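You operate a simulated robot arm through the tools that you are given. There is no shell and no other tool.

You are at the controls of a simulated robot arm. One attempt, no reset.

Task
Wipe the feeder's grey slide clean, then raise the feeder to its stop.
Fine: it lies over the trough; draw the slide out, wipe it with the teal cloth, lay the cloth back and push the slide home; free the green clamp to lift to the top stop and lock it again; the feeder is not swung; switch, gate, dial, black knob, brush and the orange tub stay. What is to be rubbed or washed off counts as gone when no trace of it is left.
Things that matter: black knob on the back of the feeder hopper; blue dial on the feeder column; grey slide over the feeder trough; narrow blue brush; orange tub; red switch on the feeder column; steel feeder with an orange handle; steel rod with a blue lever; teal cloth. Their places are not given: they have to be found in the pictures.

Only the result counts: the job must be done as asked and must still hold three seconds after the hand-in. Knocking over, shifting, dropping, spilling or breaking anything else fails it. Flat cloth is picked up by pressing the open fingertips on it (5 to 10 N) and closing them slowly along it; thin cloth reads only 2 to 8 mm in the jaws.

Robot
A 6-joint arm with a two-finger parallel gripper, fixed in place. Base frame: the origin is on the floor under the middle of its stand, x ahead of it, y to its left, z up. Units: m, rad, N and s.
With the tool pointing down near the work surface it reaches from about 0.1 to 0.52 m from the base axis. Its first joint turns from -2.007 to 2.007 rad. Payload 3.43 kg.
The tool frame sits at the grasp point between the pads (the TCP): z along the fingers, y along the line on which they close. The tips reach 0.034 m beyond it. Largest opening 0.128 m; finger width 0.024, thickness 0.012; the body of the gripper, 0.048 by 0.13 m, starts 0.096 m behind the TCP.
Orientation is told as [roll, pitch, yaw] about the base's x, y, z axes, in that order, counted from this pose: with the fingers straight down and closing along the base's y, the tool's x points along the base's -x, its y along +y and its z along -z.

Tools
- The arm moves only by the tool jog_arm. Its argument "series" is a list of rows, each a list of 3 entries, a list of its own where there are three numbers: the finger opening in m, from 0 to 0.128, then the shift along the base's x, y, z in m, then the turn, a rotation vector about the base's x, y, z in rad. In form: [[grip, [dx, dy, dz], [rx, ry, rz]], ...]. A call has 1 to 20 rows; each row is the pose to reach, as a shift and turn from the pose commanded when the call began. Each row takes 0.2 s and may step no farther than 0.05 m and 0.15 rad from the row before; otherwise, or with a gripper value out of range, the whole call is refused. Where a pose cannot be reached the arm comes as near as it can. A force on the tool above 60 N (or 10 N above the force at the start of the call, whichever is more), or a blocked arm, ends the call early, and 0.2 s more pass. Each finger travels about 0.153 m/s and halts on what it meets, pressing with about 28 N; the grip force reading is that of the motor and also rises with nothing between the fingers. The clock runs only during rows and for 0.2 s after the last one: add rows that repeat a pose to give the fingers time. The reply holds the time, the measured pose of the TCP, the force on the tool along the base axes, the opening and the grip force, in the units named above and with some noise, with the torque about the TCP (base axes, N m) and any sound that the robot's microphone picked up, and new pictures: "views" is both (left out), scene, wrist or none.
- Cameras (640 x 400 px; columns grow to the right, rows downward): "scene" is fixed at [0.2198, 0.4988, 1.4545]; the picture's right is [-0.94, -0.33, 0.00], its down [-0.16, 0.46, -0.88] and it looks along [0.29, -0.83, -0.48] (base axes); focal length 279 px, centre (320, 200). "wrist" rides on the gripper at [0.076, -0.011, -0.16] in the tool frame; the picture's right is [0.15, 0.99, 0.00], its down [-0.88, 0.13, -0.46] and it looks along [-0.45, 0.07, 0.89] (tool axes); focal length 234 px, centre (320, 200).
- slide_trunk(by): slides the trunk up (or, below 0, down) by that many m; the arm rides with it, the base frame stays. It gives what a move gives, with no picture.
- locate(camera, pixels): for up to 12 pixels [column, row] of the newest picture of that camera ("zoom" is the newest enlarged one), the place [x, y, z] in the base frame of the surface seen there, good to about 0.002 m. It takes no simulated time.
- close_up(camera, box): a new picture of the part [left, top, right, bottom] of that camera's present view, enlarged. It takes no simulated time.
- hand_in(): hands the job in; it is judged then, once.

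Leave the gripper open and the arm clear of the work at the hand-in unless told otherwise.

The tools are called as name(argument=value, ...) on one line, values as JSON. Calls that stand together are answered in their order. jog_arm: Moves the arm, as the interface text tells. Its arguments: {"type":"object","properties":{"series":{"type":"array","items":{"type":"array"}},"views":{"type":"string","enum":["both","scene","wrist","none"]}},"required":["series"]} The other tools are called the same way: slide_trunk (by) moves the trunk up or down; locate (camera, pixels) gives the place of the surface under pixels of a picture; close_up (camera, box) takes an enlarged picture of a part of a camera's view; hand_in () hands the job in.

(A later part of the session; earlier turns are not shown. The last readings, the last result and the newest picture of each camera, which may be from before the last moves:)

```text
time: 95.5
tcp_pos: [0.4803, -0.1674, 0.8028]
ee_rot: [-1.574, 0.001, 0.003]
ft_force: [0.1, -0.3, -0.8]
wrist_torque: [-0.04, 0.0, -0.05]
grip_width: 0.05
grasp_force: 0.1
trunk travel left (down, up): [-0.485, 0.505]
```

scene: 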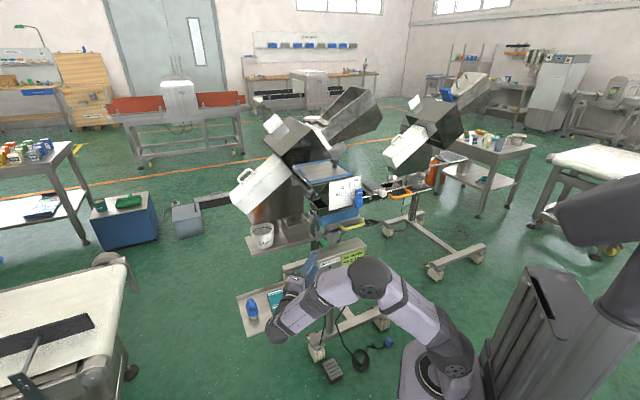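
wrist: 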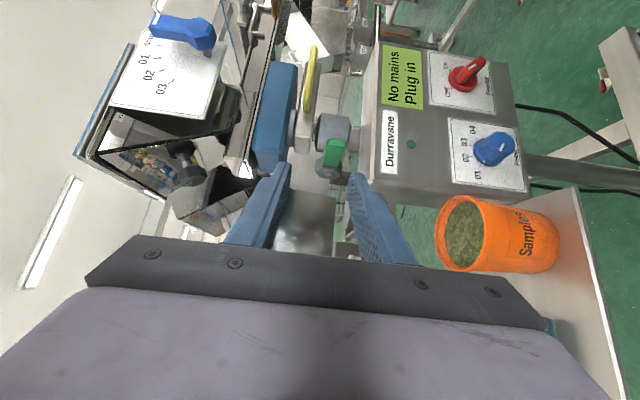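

The hand now points along -y with the jaws vertical (picture right = down). The lever shows at (335,150) between the finger lines. I'll enlarge and measure it.

close_up(camera="wrist", box=[260, 90, 400, 220])

locate(camera="zoom", pixels=[[385, 165], [350, 165], [420, 160], [375, 235], [345, 230], [400, 235], [365, 130], [330, 130], [250, 150], [130, 200], [480, 170], [110, 270]])

```text
3.08 times, centred on (330, 155) of wrist
```

zoom: 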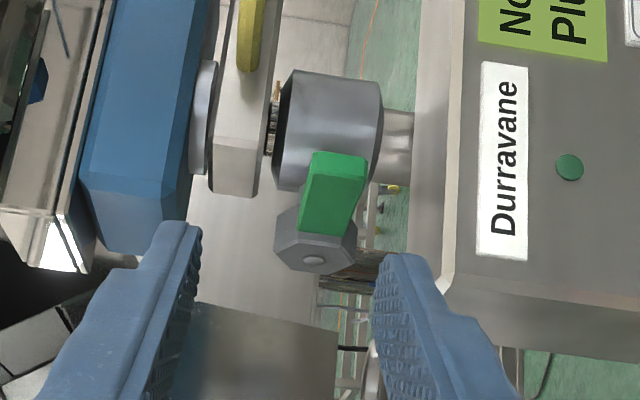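

```text
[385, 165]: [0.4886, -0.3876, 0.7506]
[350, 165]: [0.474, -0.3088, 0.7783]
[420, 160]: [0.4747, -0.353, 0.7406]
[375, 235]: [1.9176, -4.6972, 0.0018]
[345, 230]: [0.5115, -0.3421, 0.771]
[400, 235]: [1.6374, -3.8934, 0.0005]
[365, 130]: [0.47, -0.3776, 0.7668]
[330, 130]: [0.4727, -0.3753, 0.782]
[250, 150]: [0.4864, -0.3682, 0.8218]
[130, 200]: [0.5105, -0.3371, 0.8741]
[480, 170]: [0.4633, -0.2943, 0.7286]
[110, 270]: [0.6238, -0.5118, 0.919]
```

The clearances: box top z 0.740, lever underside z≈0.774. A closed finger stack (24 mm) fits between at z 0.757. I'll close, go to (0.470,-0.23,0.757), and look.

jog_arm(series=[[0.02, [-0.003, -0.015, -0.02], [0, 0, 0]], [0.0, [-0.006, -0.03, -0.035], [0, 0, 0]], [0.0, [-0.01, -0.045, -0.0455], [0, 0, 0]], [0.0, [-0.01, -0.06, -0.0455], [0, 0, 0]], [0.0, [-0.01, -0.06, -0.0455], [0, 0, 0]]], views="wrist")

close_up(camera="wrist", box=[260, 90, 400, 220])

```text
time: 96.7
tcp_pos: [0.469, -0.23, 0.758]
ee_rot: [-1.57, 0.001, 0.002]
ft_force: [0.2, 0.6, 0.3]
wrist_torque: [0.0, 0.03, 0.0]
grip_width: 0.0
grasp_force: 28.1
trunk travel left (down, up): [-0.485, 0.505]
```

wrist: 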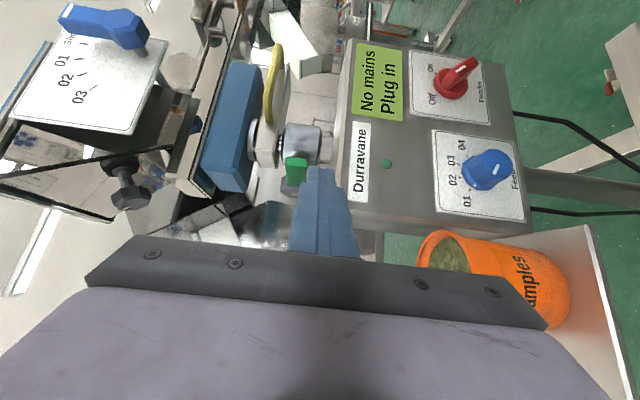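

```text
3.08 times, centred on (330, 155) of wrist
```

zoom: 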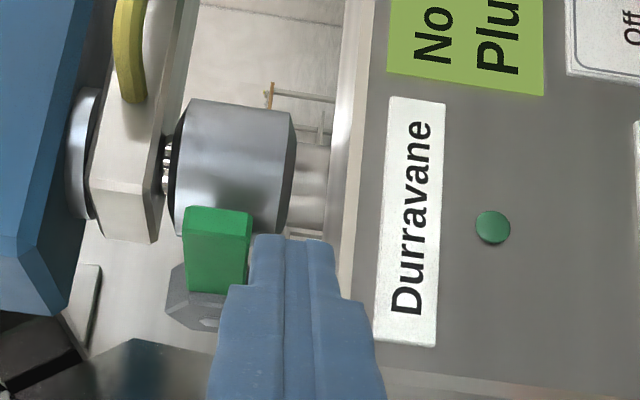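

The closed fingers line up just under the lever (lever's lower edge at x≈250, finger edge at 253) and clear of the box edge. I'll slide in under it slowly.

jog_arm(series=[[0.0, [0.001, -0.015, -0.001], [0, 0, 0]], [0.0, [0.001, -0.03, -0.001], [0, 0, 0]], [0.0, [0.001, -0.04, -0.001], [0, 0, 0]], [0.0, [0.001, -0.05, -0.001], [0, 0, 0]]], views="wrist")

close_up(camera="wrist", box=[260, 90, 400, 220])

close_up(camera="scene", box=[290, 200, 370, 260])

```text
time: 97.7
tcp_pos: [0.4708, -0.2785, 0.7566]
ee_rot: [-1.57, 0.0, 0.0]
ft_force: [-0.6, -0.1, -0.2]
wrist_torque: [0.01, 0.02, 0.01]
grip_width: 0.0001
grasp_force: 27.9
trunk travel left (down, up): [-0.485, 0.505]
```

wrist: 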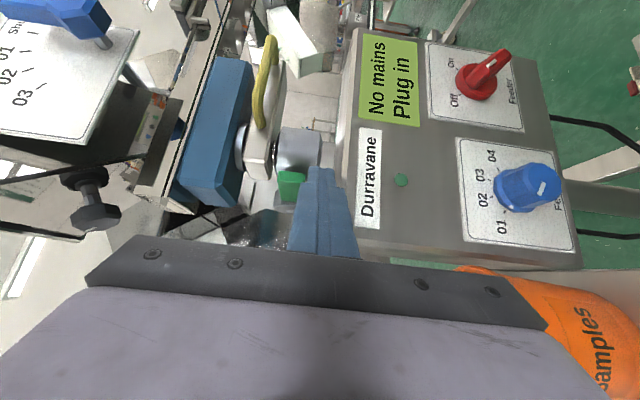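

```text
3.08 times, centred on (330, 155) of wrist
```

zoom: 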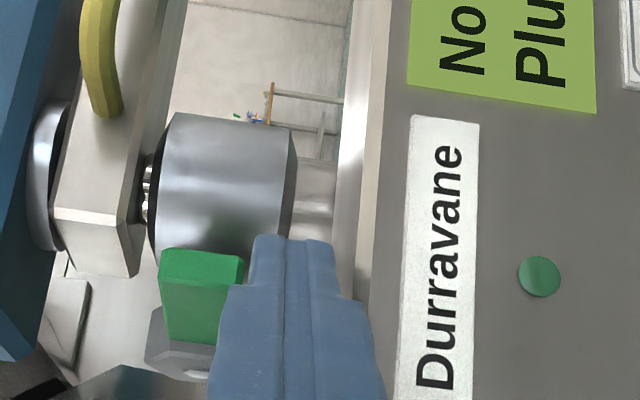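

```text
6.67 times, centred on (330, 230) of scene
```

zoom: 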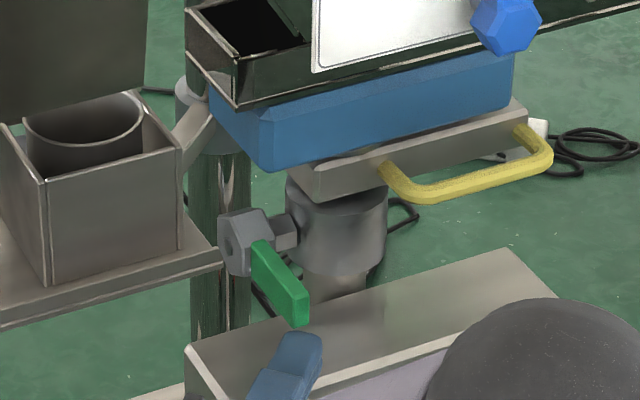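

No contact yet. The fingertips are just at the lever. I'll advance the last 22 mm beneath it.

jog_arm(series=[[0.0, [0.0, -0.008, 0], [0, 0, 0]], [0.0, [0.0, -0.016, 0], [0, 0, 0]], [0.0, [0.0, -0.022, 0], [0, 0, 0]], [0.0, [0.0, -0.022, 0], [0, 0, 0]]], views="wrist")

close_up(camera="wrist", box=[260, 90, 400, 220])

close_up(camera="scene", box=[290, 200, 370, 260])

```text
time: 98.4
tcp_pos: [0.4714, -0.2887, 0.7554]
ee_rot: [-1.572, 0.009, 0.007]
ft_force: [-11.8, 31.5, 5.9]
wrist_torque: [0.55, 0.09, 0.51]
grip_width: 0.0
grasp_force: 27.9
trunk travel left (down, up): [-0.485, 0.505]
stopped in row 3: the force on the tool passed its limit at 71 N (the readings are from after the stop); the commanded pose is now the measured one
```

wrist: 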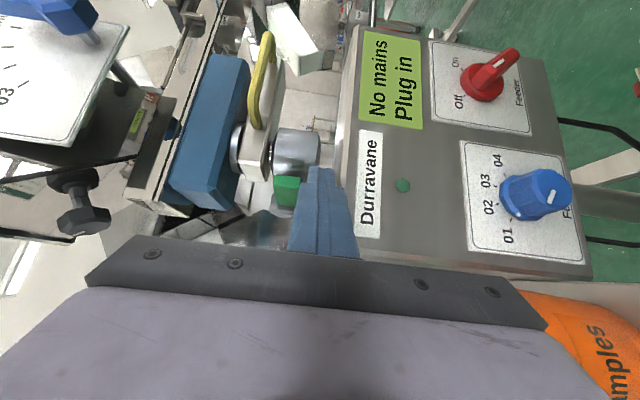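

```text
3.08 times, centred on (330, 155) of wrist
```

zoom: 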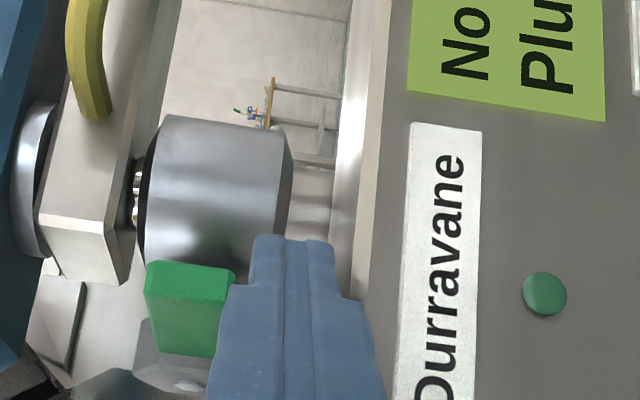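

```text
6.67 times, centred on (330, 230) of scene
```

zoom: 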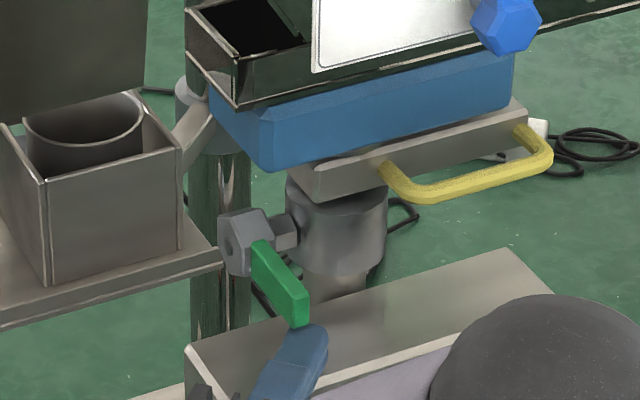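

Contact at 71 N. The thicker part of my fingers, just behind the tips, met the box's front edge. I'll back straight out and check that nothing has moved.

jog_arm(series=[[0.0, [-0.001, 0.01, 0.0], [0, 0, 0]], [0.0, [-0.001, 0.03, 0.0], [0, 0, 0]], [0.0, [-0.001, 0.055, 0.005], [0, 0, 0]]], views="both")

close_up(camera="scene", box=[230, 230, 370, 330])

locate(camera="scene", pixels=[[315, 252], [324, 241], [321, 239], [277, 303], [375, 185], [340, 193], [338, 270]])

```text
time: 99.2
tcp_pos: [0.4713, -0.239, 0.7601]
ee_rot: [-1.567, 0.008, 0.006]
ft_force: [-0.4, 0.9, -0.2]
wrist_torque: [0.0, -0.02, -0.01]
grip_width: 0.0001
grasp_force: 28.3
trunk travel left (down, up): [-0.485, 0.505]
```

scene: 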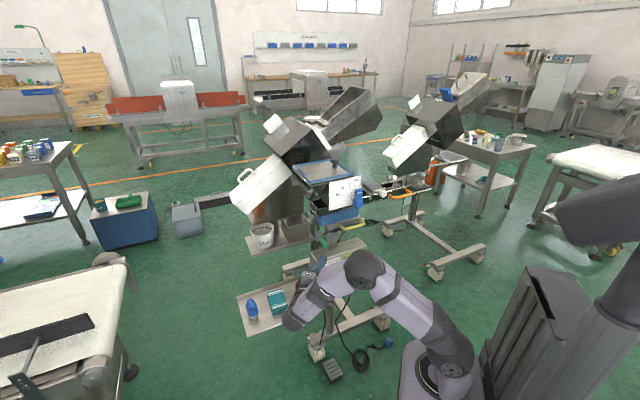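
wrist: 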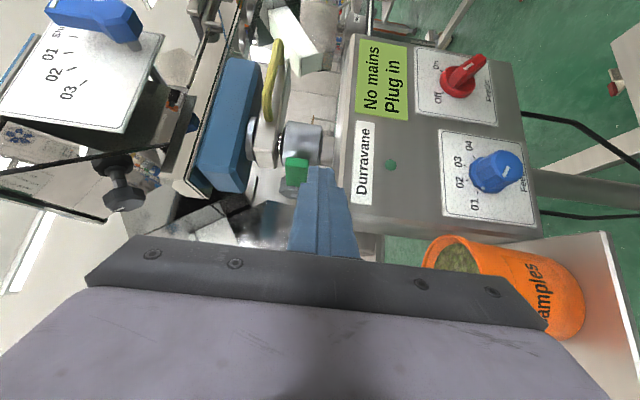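

```text
4.00 times, centred on (300, 280) of scene
```

zoom: 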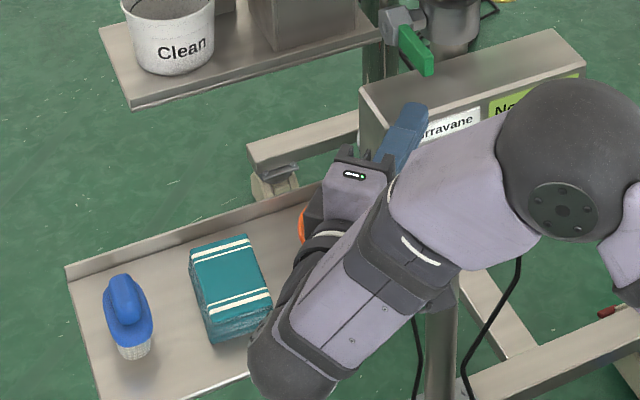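

```text
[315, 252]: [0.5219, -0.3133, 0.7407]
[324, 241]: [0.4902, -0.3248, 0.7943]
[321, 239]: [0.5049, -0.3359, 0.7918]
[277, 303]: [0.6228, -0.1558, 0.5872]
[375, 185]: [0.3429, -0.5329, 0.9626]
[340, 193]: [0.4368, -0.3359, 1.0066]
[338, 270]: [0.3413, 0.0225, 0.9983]
```

Nothing has shifted. Now I'll use an open jaw: lower finger alone under the lever (inner face z≈0.770), upper finger above it. I'll open to 0.05, rise to z 0.795, and advance partway.

jog_arm(series=[[0.05, [0, 0, 0.02], [0, 0, 0]], [0.05, [0, 0, 0.035], [0, 0, 0]], [0.05, [0, -0.015, 0.035], [0, 0, 0]], [0.05, [0, -0.03, 0.035], [0, 0, 0]], [0.05, [0, -0.03, 0.035], [0, 0, 0]]], views="wrist")

close_up(camera="wrist", box=[260, 90, 400, 220])

close_up(camera="scene", box=[290, 200, 370, 260])

```text
time: 100.4
tcp_pos: [0.4722, -0.2698, 0.7926]
ee_rot: [-1.568, 0.008, 0.007]
ft_force: [-0.2, -0.3, 0.1]
wrist_torque: [-0.04, -0.01, -0.01]
grip_width: 0.05
grasp_force: 0.0
trunk travel left (down, up): [-0.485, 0.505]
```

wrist: 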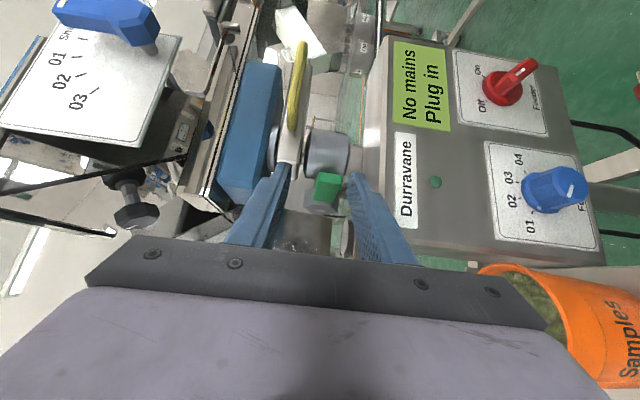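

```text
3.08 times, centred on (330, 155) of wrist
```

zoom: 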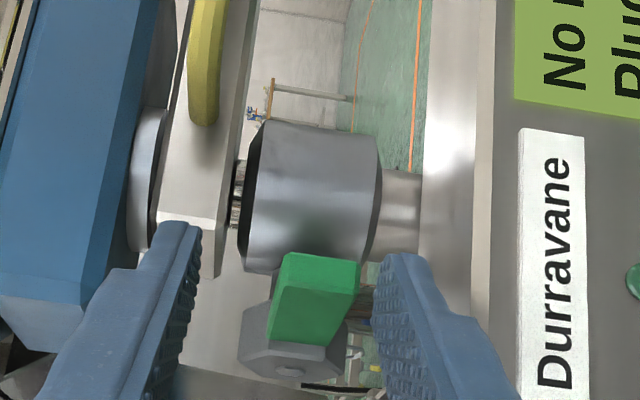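

```text
6.67 times, centred on (330, 230) of scene
```

zoom: 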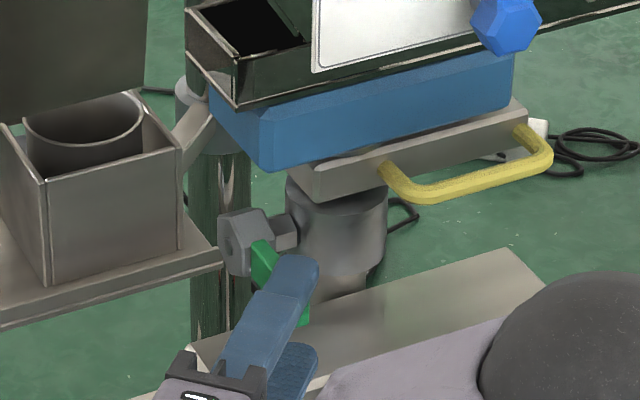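

The lever sits between the fingers. Before going deeper I'll check how close the upper finger comes to the bracket end (wrist about (293,172)).

locate(camera="wrist", pixels=[[295, 175], [288, 168], [283, 164], [300, 150], [322, 195], [332, 180], [318, 180], [316, 210], [258, 190], [352, 178], [288, 182], [345, 176]])

```text
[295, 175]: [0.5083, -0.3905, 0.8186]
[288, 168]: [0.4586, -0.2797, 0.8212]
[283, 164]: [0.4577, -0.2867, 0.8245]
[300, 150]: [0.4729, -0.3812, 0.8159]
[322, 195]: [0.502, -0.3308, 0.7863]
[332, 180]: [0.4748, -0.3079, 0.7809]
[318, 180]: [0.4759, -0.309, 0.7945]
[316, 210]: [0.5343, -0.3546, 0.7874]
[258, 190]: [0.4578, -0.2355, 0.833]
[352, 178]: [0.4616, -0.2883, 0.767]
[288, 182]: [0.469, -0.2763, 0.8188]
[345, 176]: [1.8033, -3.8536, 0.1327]
```

The bracket is 4 cm beyond. I'll advance 28 mm so the lever's outer end lies between the fingers.

jog_arm(series=[[0.05, [-0.001, -0.01, 0.001], [0, 0, 0]], [0.05, [-0.001, -0.02, 0.001], [0, 0, 0]], [0.05, [-0.001, -0.029, 0.001], [0, 0, 0]], [0.05, [-0.001, -0.029, 0.001], [0, 0, 0]]], views="wrist")

close_up(camera="wrist", box=[260, 90, 400, 220])

close_up(camera="scene", box=[290, 200, 370, 260])

```text
time: 101.4
tcp_pos: [0.4698, -0.2971, 0.7937]
ee_rot: [-1.567, 0.008, 0.007]
ft_force: [-0.2, -0.9, -0.4]
wrist_torque: [-0.02, 0.0, -0.01]
grip_width: 0.05
grasp_force: 0.0
trunk travel left (down, up): [-0.485, 0.505]
```

wrist: 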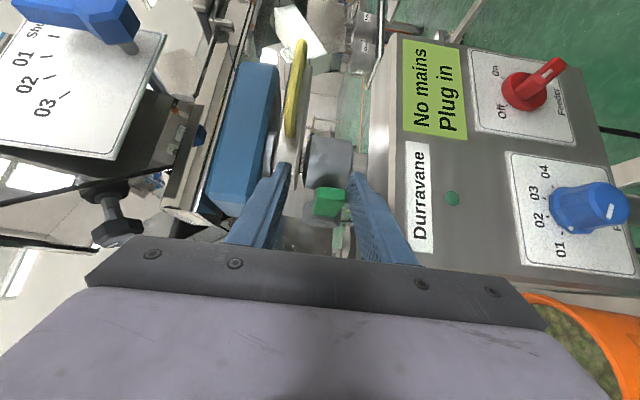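

```text
3.08 times, centred on (330, 155) of wrist
```

zoom: 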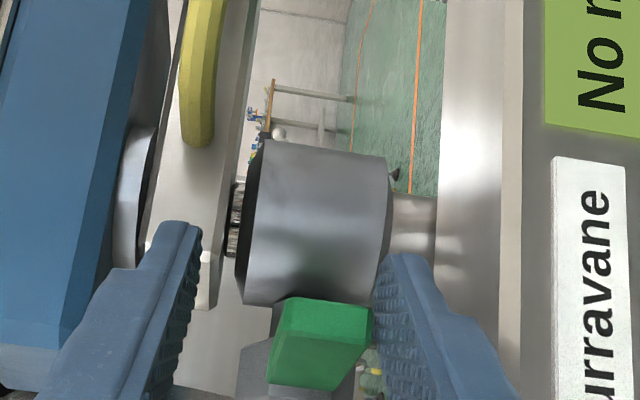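

```text
6.67 times, centred on (330, 230) of scene
```

zoom: 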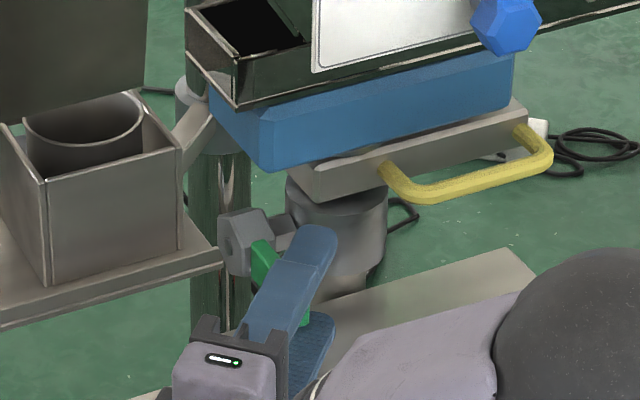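

The lever is between the fingers. I'll lift with the lower finger in 2–3 mm steps, watching force.

jog_arm(series=[[0.05, [0, 0, 0.003], [0, 0, 0]], [0.05, [0, 0, 0.006], [0, 0, 0]], [0.05, [0, 0, 0.009], [0, 0, 0]], [0.05, [0, 0, 0.012], [0, 0, 0]], [0.05, [0, 0, 0.012], [0, 0, 0]]], views="none")

close_up(camera="wrist", box=[260, 90, 400, 220])

```text
time: 102.6
tcp_pos: [0.47, -0.2981, 0.8068]
ee_rot: [-1.567, 0.007, 0.008]
ft_force: [-0.4, -0.2, -0.8]
wrist_torque: [0.01, 0.03, 0.0]
grip_width: 0.0506
grasp_force: 0.6
trunk travel left (down, up): [-0.485, 0.505]
```

```text
3.08 times, centred on (330, 155) of wrist
```

zoom: 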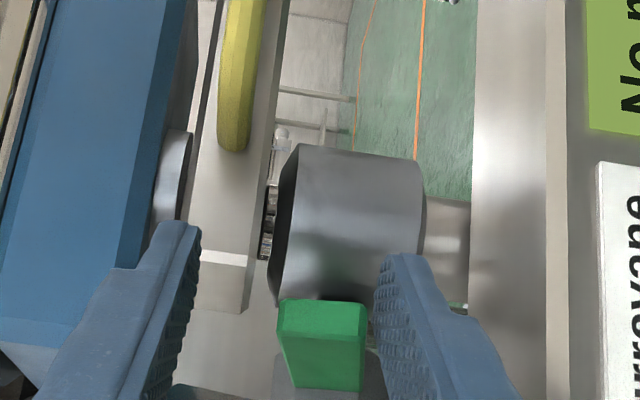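

The fingers rose 13 mm with almost no force, and the lever appears to be coming up with them. Let me look at it from both cameras.

jog_arm(series=[[0.05, [0, 0, 0.0], [0, 0, 0]]], views="both")

close_up(camera="scene", box=[290, 200, 370, 260])

locate(camera="wrist", pixels=[[322, 195], [332, 195], [340, 195], [320, 212], [340, 212], [333, 205], [345, 200], [318, 190]])

```text
time: 103.0
tcp_pos: [0.4696, -0.298, 0.8055]
ee_rot: [-1.568, 0.009, 0.007]
ft_force: [0.6, 0.2, 0.7]
wrist_torque: [0.0, -0.03, 0.03]
grip_width: 0.05
grasp_force: 0.1
trunk travel left (down, up): [-0.485, 0.505]
```

scene: 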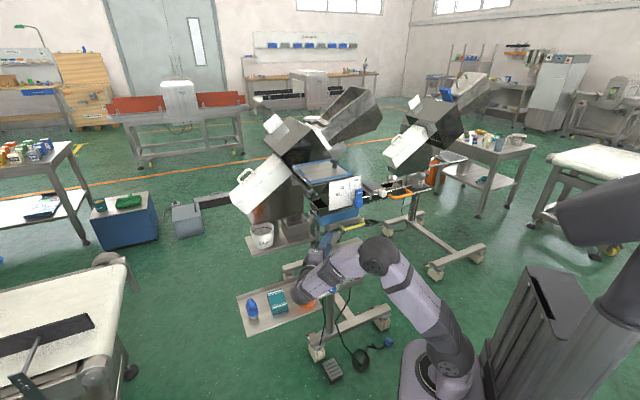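
wrist: 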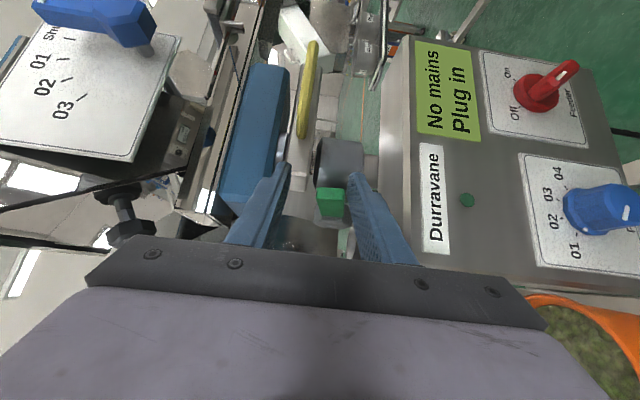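

```text
6.67 times, centred on (330, 230) of scene
```

zoom: 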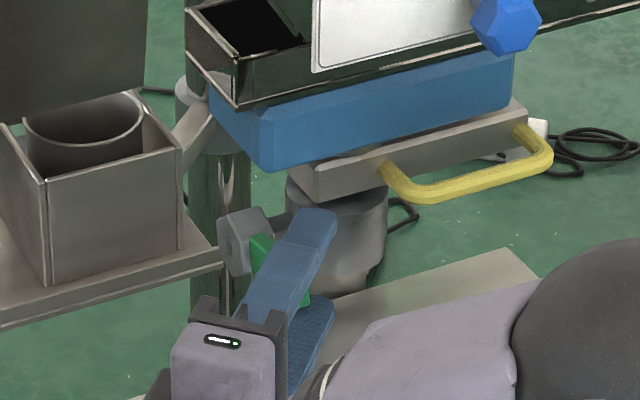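

```text
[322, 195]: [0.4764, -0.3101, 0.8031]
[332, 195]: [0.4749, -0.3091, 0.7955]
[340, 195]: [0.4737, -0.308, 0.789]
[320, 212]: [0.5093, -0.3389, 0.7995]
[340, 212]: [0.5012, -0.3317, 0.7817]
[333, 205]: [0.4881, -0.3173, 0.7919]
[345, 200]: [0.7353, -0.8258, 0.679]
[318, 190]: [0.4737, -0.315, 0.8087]
```

The lever has turned up by about 10° (its tip rose 12 mm) almost freely, so up is the way. I'll follow its arc another 16 mm up.

jog_arm(series=[[0.05, [0.001, -0.001, 0.004], [0, 0, 0]], [0.05, [0.002, -0.002, 0.008], [0, 0, 0]], [0.05, [0.003, -0.003, 0.012], [0, 0, 0]], [0.05, [0.004, -0.004, 0.016], [0, 0, 0]], [0.05, [0.004, -0.004, 0.016], [0, 0, 0]]], views="both")

close_up(camera="wrist", box=[260, 90, 400, 220])

close_up(camera="scene", box=[290, 200, 370, 260])

```text
time: 104.2
tcp_pos: [0.4751, -0.301, 0.821]
ee_rot: [-1.566, 0.006, 0.008]
ft_force: [-0.6, -0.8, -0.4]
wrist_torque: [0.06, 0.03, -0.06]
grip_width: 0.0505
grasp_force: 0.3
trunk travel left (down, up): [-0.485, 0.505]
```

scene: 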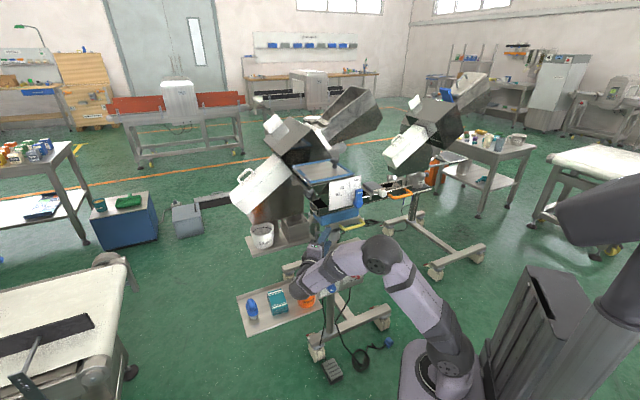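
wrist: 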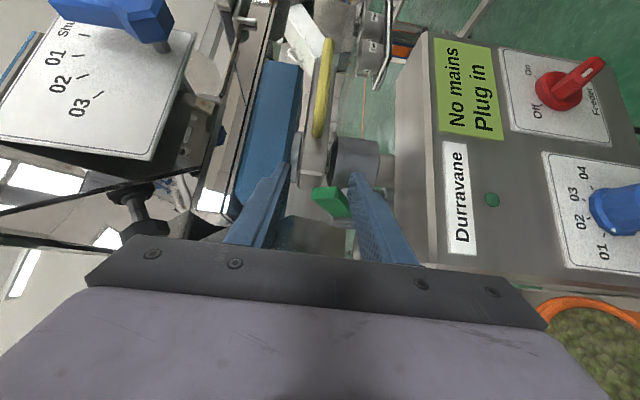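

```text
3.08 times, centred on (330, 155) of wrist
```

zoom: 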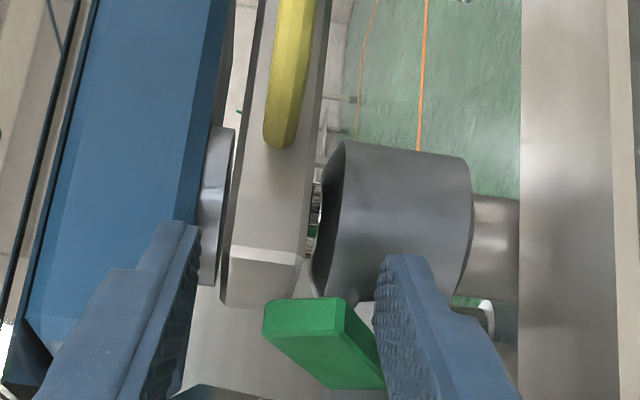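

```text
6.67 times, centred on (330, 230) of scene
```

zoom: 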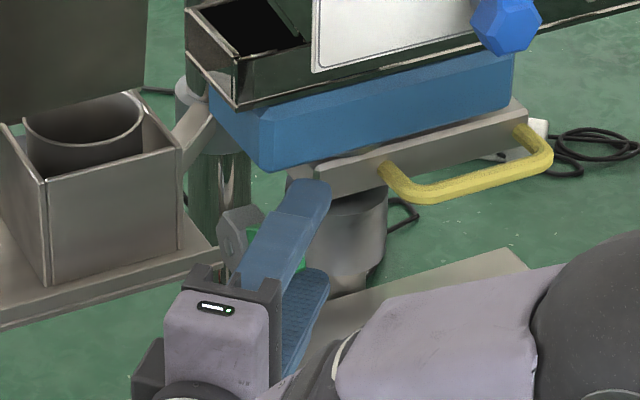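

It's turning freely, now about 30°. I'll measure the lever's new attitude before continuing.

locate(camera="wrist", pixels=[[316, 190], [326, 192], [336, 192], [340, 200], [345, 208], [330, 208], [322, 203], [300, 235], [276, 180], [262, 110]])

```text
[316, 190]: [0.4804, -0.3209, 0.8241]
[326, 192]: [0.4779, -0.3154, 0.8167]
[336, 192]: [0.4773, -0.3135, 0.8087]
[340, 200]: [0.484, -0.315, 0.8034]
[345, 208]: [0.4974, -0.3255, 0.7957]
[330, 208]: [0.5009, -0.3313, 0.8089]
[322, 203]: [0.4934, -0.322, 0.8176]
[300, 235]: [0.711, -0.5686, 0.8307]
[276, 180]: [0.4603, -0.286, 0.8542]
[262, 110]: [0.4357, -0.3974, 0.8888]
```

The tip is now at (0.478,-0.316,0.8165), about 27° up. The upper finger is getting close to the blue motor, so I'll withdraw sideways, close the fingers, and carry on from below.

jog_arm(series=[[0.05, [0, 0.015, 0], [0, 0, 0]], [0.05, [0, 0.035, -0.002], [0, 0, 0]], [0.05, [-0.003, 0.06, -0.01], [0, 0, 0]], [0.02, [-0.003, 0.06, -0.03], [0, 0, 0]], [0.0, [-0.003, 0.06, -0.05], [0, 0, 0]], [0.0, [-0.003, 0.06, -0.05], [0, 0, 0]]], views="both")

close_up(camera="wrist", box=[240, 90, 380, 220])

close_up(camera="scene", box=[290, 200, 370, 260])

```text
time: 105.6
tcp_pos: [0.4723, -0.2412, 0.7676]
ee_rot: [-1.567, 0.006, 0.005]
ft_force: [0.1, 0.5, -0.1]
wrist_torque: [0.0, 0.01, -0.04]
grip_width: 0.0
grasp_force: 28.0
trunk travel left (down, up): [-0.485, 0.505]
```

scene: 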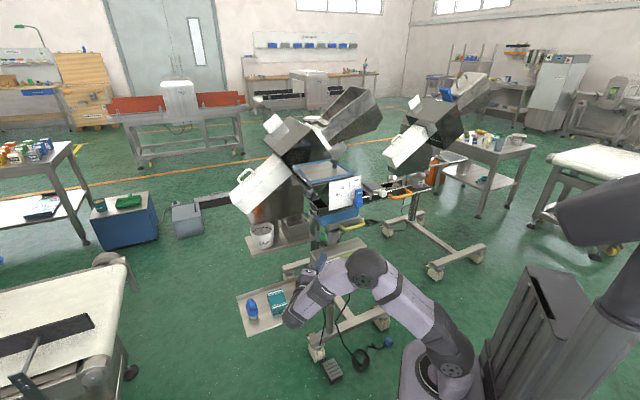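
wrist: 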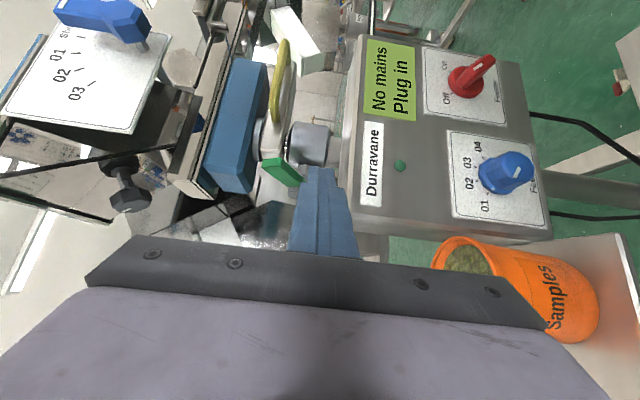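

```text
3.08 times, centred on (310, 155) of wrist
```

zoom: 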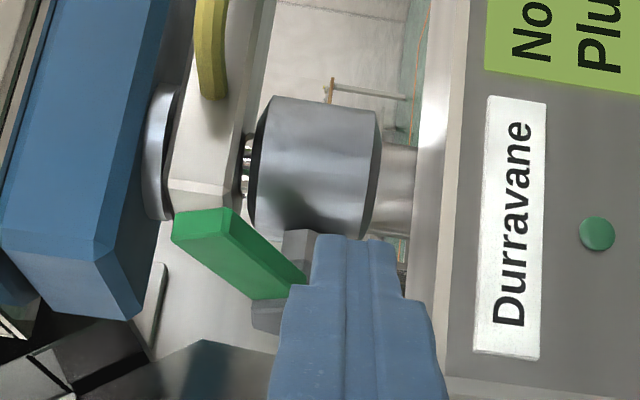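

```text
6.67 times, centred on (330, 230) of scene
```

zoom: 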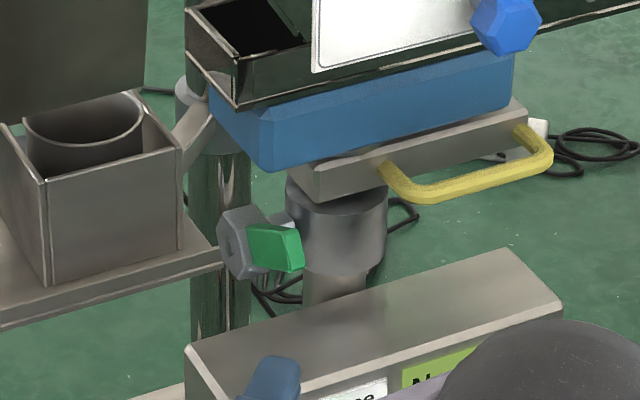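

The lever stays where I left it. With the fingers closed, I'll slide in below it at z≈0.779 and then raise along its arc.

jog_arm(series=[[0.0, [0.001, -0.01, 0.011], [0, 0, 0]], [0.0, [0.001, -0.03, 0.011], [0, 0, 0]], [0.0, [0.001, -0.045, 0.011], [0, 0, 0]], [0.0, [0.001, -0.058, 0.011], [0, 0, 0]], [0.0, [0.001, -0.058, 0.011], [0, 0, 0]]], views="wrist")

close_up(camera="wrist", box=[240, 90, 380, 220])

close_up(camera="scene", box=[290, 200, 370, 260])

```text
time: 106.8
tcp_pos: [0.473, -0.3, 0.7833]
ee_rot: [-1.566, 0.007, 0.007]
ft_force: [0.4, 0.5, 0.9]
wrist_torque: [0.0, -0.03, -0.02]
grip_width: 0.0002
grasp_force: 27.6
trunk travel left (down, up): [-0.485, 0.505]
```

wrist: 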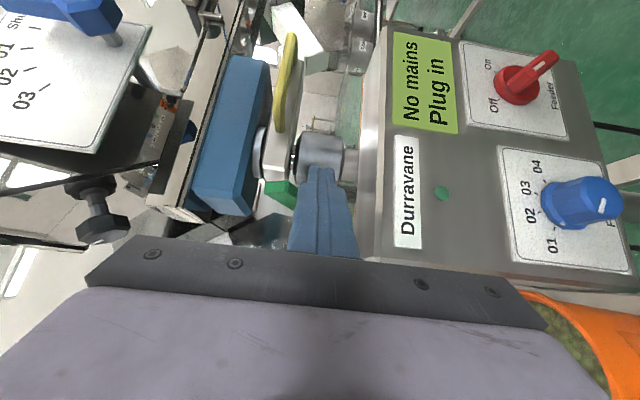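

```text
3.08 times, centred on (310, 155) of wrist
```

zoom: 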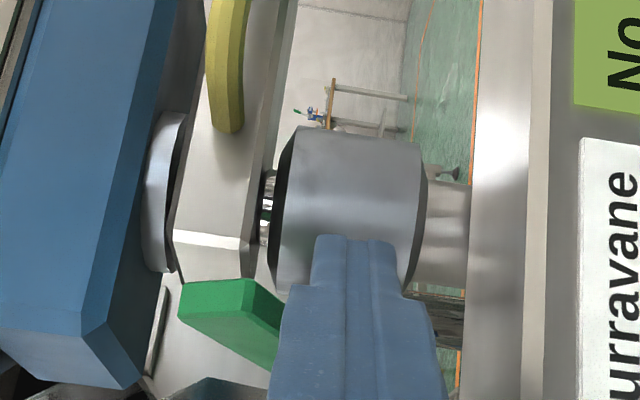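

```text
6.67 times, centred on (330, 230) of scene
```

zoom: 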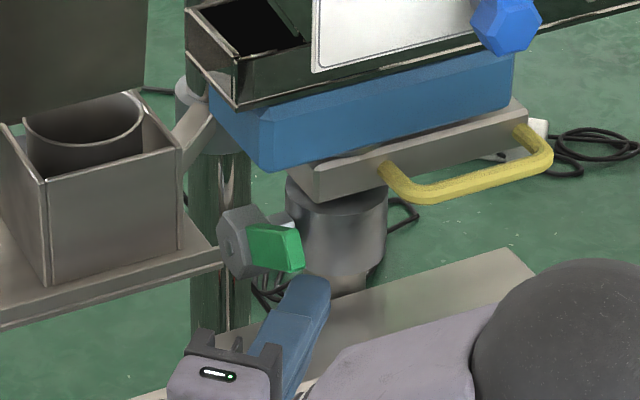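

The fingers are beneath the lever. I'll push up along the arc toward about 60°.

jog_arm(series=[[0.0, [0.001, -0.001, 0.006], [0, 0, 0]], [0.0, [0.003, -0.002, 0.011], [0, 0, 0]], [0.0, [0.005, -0.004, 0.016], [0, 0, 0]], [0.0, [0.008, -0.006, 0.021], [0, 0, 0]], [0.0, [0.011, -0.009, 0.025], [0, 0, 0]], [0.0, [0.013, -0.011, 0.028], [0, 0, 0]], [0.0, [0.013, -0.011, 0.028], [0, 0, 0]]], views="wrist")

close_up(camera="wrist", box=[240, 90, 380, 220])

close_up(camera="scene", box=[290, 200, 370, 260])

```text
time: 108.4
tcp_pos: [0.4853, -0.3117, 0.8093]
ee_rot: [-1.567, 0.005, 0.006]
ft_force: [-5.5, -1.0, 0.6]
wrist_torque: [-0.02, -0.06, -0.11]
grip_width: 0.0001
grasp_force: 28.2
trunk travel left (down, up): [-0.485, 0.505]
```

wrist: 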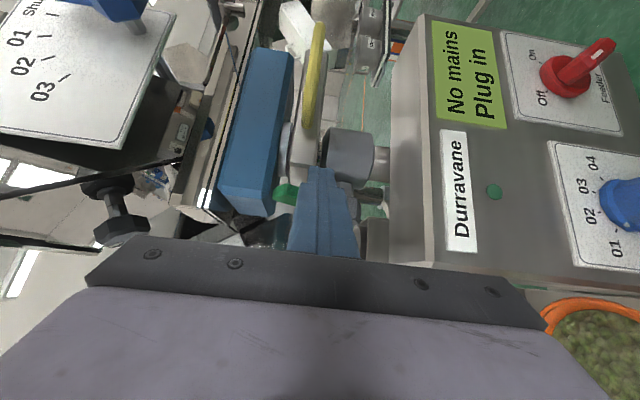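

```text
3.08 times, centred on (310, 155) of wrist
```

zoom: 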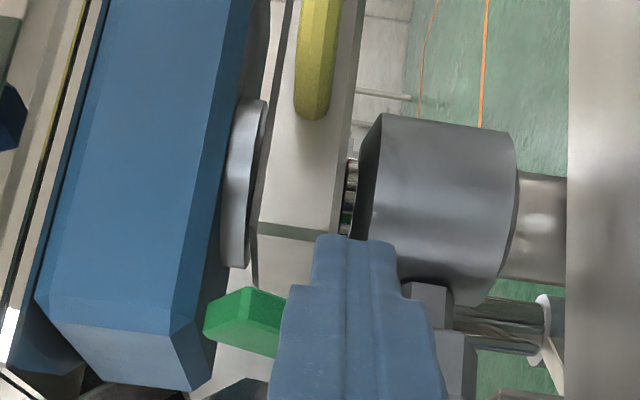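

```text
6.67 times, centred on (330, 230) of scene
```

zoom: 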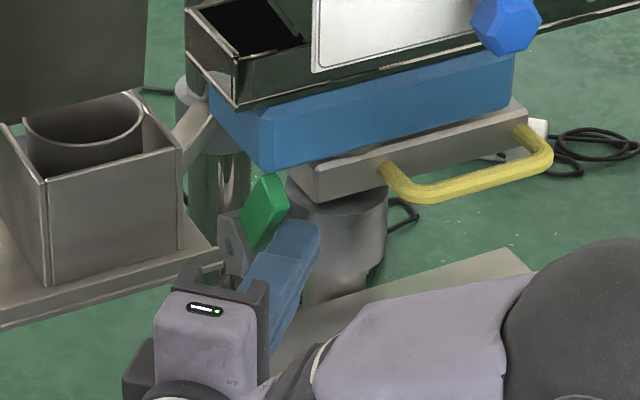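

The lever is now about 60° up (scene zoom (265,210)). I'll rise 1 cm to clear the hub and push a little further to find its end stop.

jog_arm(series=[[0.0, [0.0, 0.0, 0.006], [0, 0, 0]], [0.0, [0.0, 0.0, 0.011], [0, 0, 0]], [0.0, [0.003, -0.003, 0.012], [0, 0, 0]], [0.0, [0.006, -0.006, 0.013], [0, 0, 0]], [0.0, [0.006, -0.006, 0.013], [0, 0, 0]]], views="wrist")

close_up(camera="wrist", box=[240, 90, 380, 220])

close_up(camera="scene", box=[290, 200, 370, 260])

```text
time: 109.6
tcp_pos: [0.4912, -0.316, 0.823]
ee_rot: [-1.568, 0.006, 0.004]
ft_force: [-6.6, 6.9, -3.1]
wrist_torque: [0.02, -0.02, -0.1]
grip_width: 0.0
grasp_force: 27.8
trunk travel left (down, up): [-0.485, 0.505]
```

wrist: 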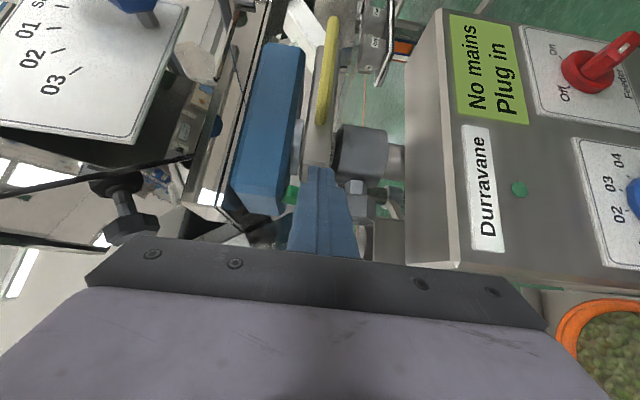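

```text
3.08 times, centred on (310, 155) of wrist
```

zoom: 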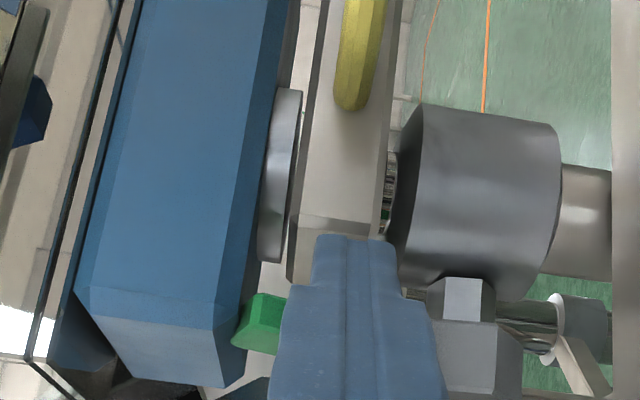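

```text
6.67 times, centred on (330, 230) of scene
```

zoom: 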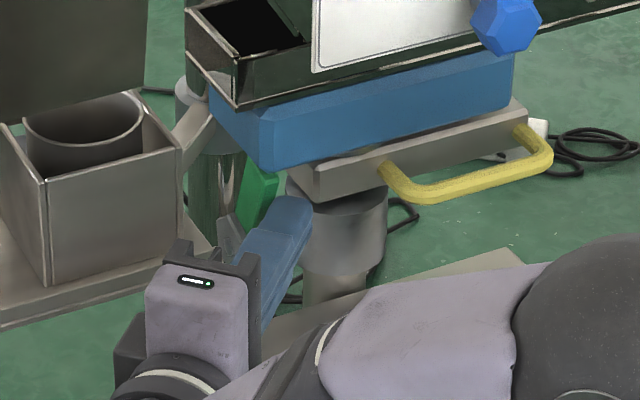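

The push force is up to 9.5 N. I'll try 3 mm more to see whether this is the stop.

jog_arm(series=[[0.0, [0.0015, -0.0015, 0.001], [0, 0, 0]], [0.0, [0.003, -0.003, 0.001], [0, 0, 0]], [0.0, [0.003, -0.003, 0.001], [0, 0, 0]]], views="none")

close_up(camera="wrist", box=[240, 90, 380, 220])

```text
time: 110.4
tcp_pos: [0.4912, -0.3186, 0.8253]
ee_rot: [-1.564, 0.006, 0.0]
ft_force: [-19.4, 19.2, -9.6]
wrist_torque: [0.04, -0.08, -0.31]
grip_width: 0.0
grasp_force: 28.1
trunk travel left (down, up): [-0.485, 0.505]
```

```text
3.08 times, centred on (310, 155) of wrist
```

zoom: 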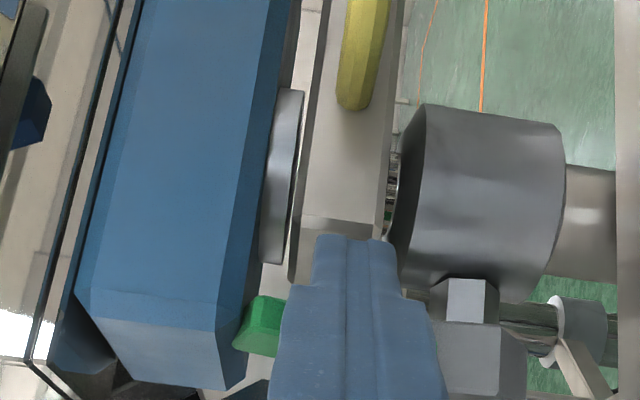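

27 N with no further movement: the lever is at its end stop, about 70° up, and the clamp should be free. The feeder hasn't sagged. I'll back off and withdraw toward +y.

jog_arm(series=[[0.0, [-0.005, 0.005, 0.0], [0, 0, 0]], [0.0, [-0.011, 0.016, 0.0], [0, 0, 0]], [0.0, [-0.012, 0.045, 0.0], [0, 0, 0]], [0.0, [-0.012, 0.085, 0.0], [0, 0, 0]], [0.03, [-0.012, 0.12, 0.0], [0, 0, 0]], [0.05, [-0.012, 0.12, 0.0], [0, 0, 0]]], views="both")

close_up(camera="scene", box=[290, 180, 390, 260])

close_up(camera="wrist", box=[180, 20, 400, 200])

```text
time: 111.8
tcp_pos: [0.4834, -0.1998, 0.8236]
ee_rot: [-1.567, 0.006, 0.005]
ft_force: [0.4, -0.4, 0.3]
wrist_torque: [0.02, 0.02, 0.03]
grip_width: 0.0501
grasp_force: 0.0
trunk travel left (down, up): [-0.485, 0.505]
```

scene: 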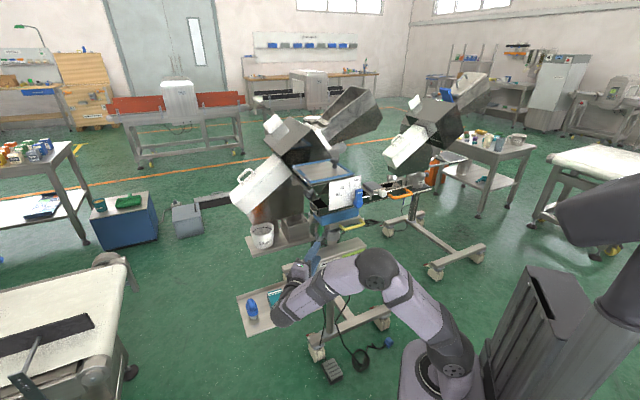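
wrist: 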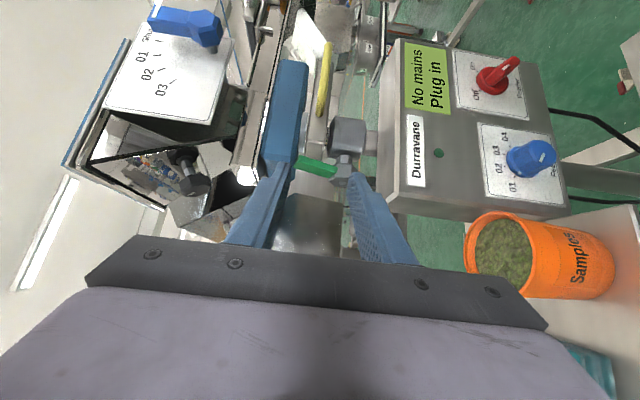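

```text
5.00 times, centred on (340, 220) of scene
```

zoom: 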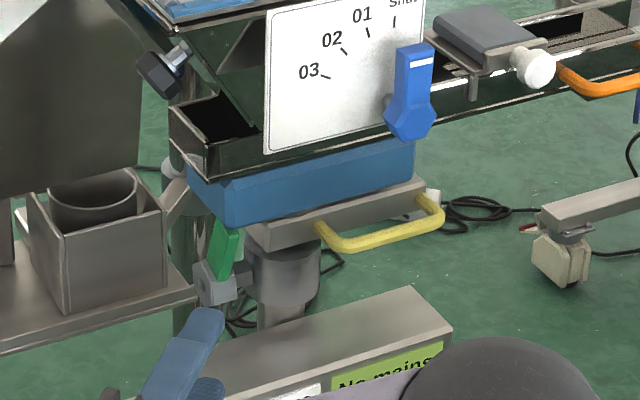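

```text
2.22 times, centred on (290, 110) of wrist
```

zoom: 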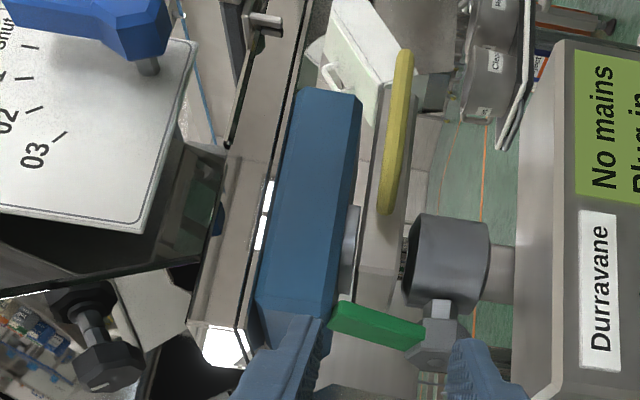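

The green lever now stands up beside the hub. The yellow handle on the bracket, close to the column, is a good lifting point with little swing leverage. I'll measure it and what's above it.

locate(camera="zoom", pixels=[[403, 60], [395, 130], [385, 205], [410, 130], [190, 60], [140, 225], [160, 60], [240, 180], [285, 150], [350, 150], [370, 220], [345, 240]])

locate(camera="scene", pixels=[[345, 229], [352, 230], [362, 227], [369, 222], [365, 219], [341, 224], [330, 217], [344, 213], [352, 209], [327, 230], [333, 227], [421, 178]])

```text
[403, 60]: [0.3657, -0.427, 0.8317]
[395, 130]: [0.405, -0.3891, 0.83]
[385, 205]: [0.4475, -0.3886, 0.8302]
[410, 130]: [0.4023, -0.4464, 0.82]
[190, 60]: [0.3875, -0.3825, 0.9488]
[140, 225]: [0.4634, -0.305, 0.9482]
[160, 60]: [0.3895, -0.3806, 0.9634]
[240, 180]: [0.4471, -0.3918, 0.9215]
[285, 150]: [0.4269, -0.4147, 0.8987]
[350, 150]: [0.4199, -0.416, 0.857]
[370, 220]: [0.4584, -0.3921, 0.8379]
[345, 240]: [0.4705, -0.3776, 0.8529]
```

```text
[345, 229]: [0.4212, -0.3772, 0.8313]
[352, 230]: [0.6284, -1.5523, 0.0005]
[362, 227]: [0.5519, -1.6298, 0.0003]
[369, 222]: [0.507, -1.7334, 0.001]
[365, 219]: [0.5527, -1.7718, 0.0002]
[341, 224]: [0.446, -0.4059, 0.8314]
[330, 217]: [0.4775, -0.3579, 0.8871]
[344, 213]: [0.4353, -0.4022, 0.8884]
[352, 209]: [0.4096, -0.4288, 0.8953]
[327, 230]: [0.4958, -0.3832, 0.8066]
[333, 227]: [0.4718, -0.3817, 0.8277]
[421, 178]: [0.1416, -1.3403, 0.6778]
```

The yellow handle's outer bar runs through (0.405,-0.389,0.831), the bracket face is about 4 cm behind it, and the gate plate's bottom is at z 0.948. My hand fits between box and gate. I'll move with the jaws open at 0.05 to (0.405,-0.30,0.831).

jog_arm(series=[[0.05, [-0.03, -0.015, 0.004], [0, 0, 0]], [0.05, [-0.06, -0.03, 0.0075], [0, 0, 0]], [0.05, [-0.0785, -0.06, 0.0075], [0, 0, 0]], [0.05, [-0.0785, -0.1, 0.0075], [0, 0, 0]], [0.05, [-0.0785, -0.1, 0.0075], [0, 0, 0]]], views="both")

close_up(camera="wrist", box=[200, 60, 400, 220])

close_up(camera="scene", box=[290, 190, 390, 260])

```text
time: 113.0
tcp_pos: [0.4033, -0.3011, 0.8331]
ee_rot: [-1.569, 0.006, 0.006]
ft_force: [0.2, 0.1, 0.5]
wrist_torque: [0.02, 0.01, 0.05]
grip_width: 0.05
grasp_force: 0.0
trunk travel left (down, up): [-0.485, 0.505]
```

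scene: 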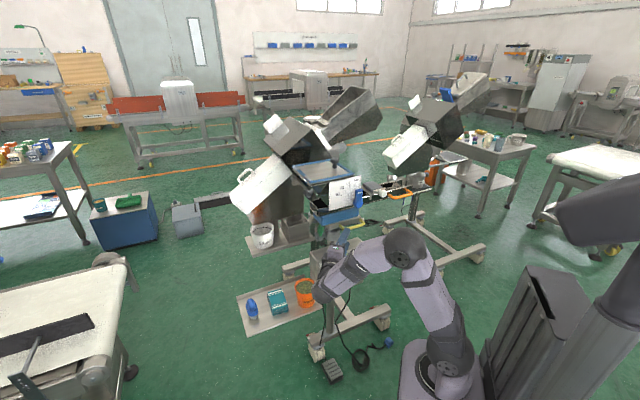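
wrist: 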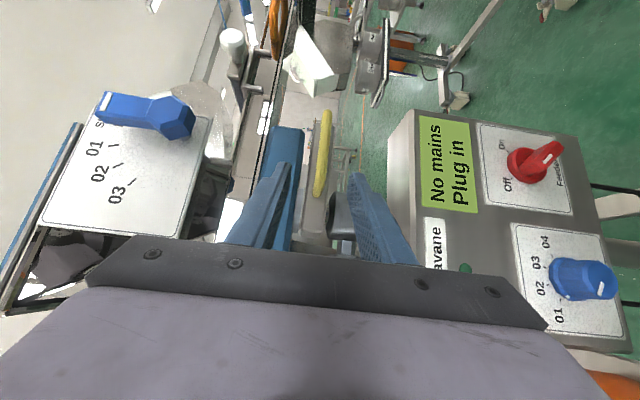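

```text
2.50 times, centred on (300, 140) of wrist
```

zoom: 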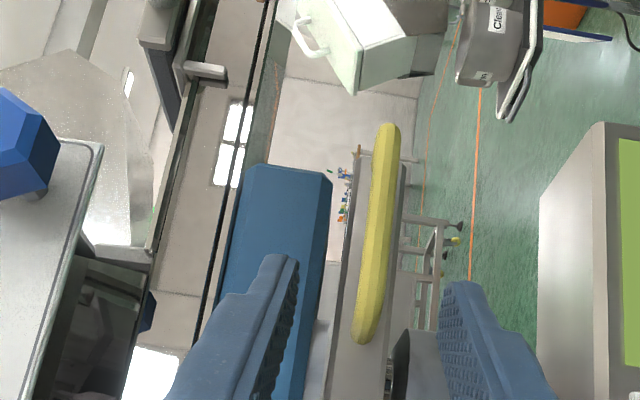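

```text
5.71 times, centred on (340, 225) of scene
```

zoom: 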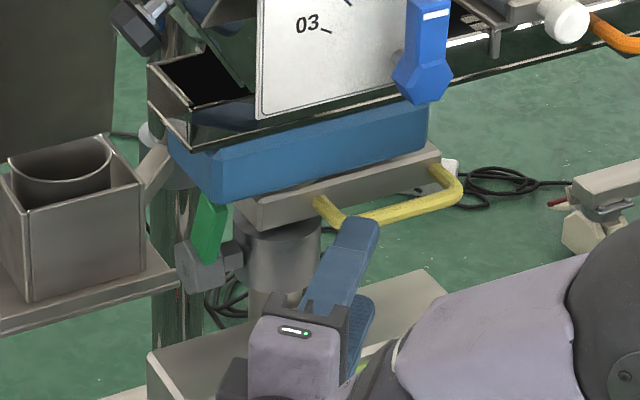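

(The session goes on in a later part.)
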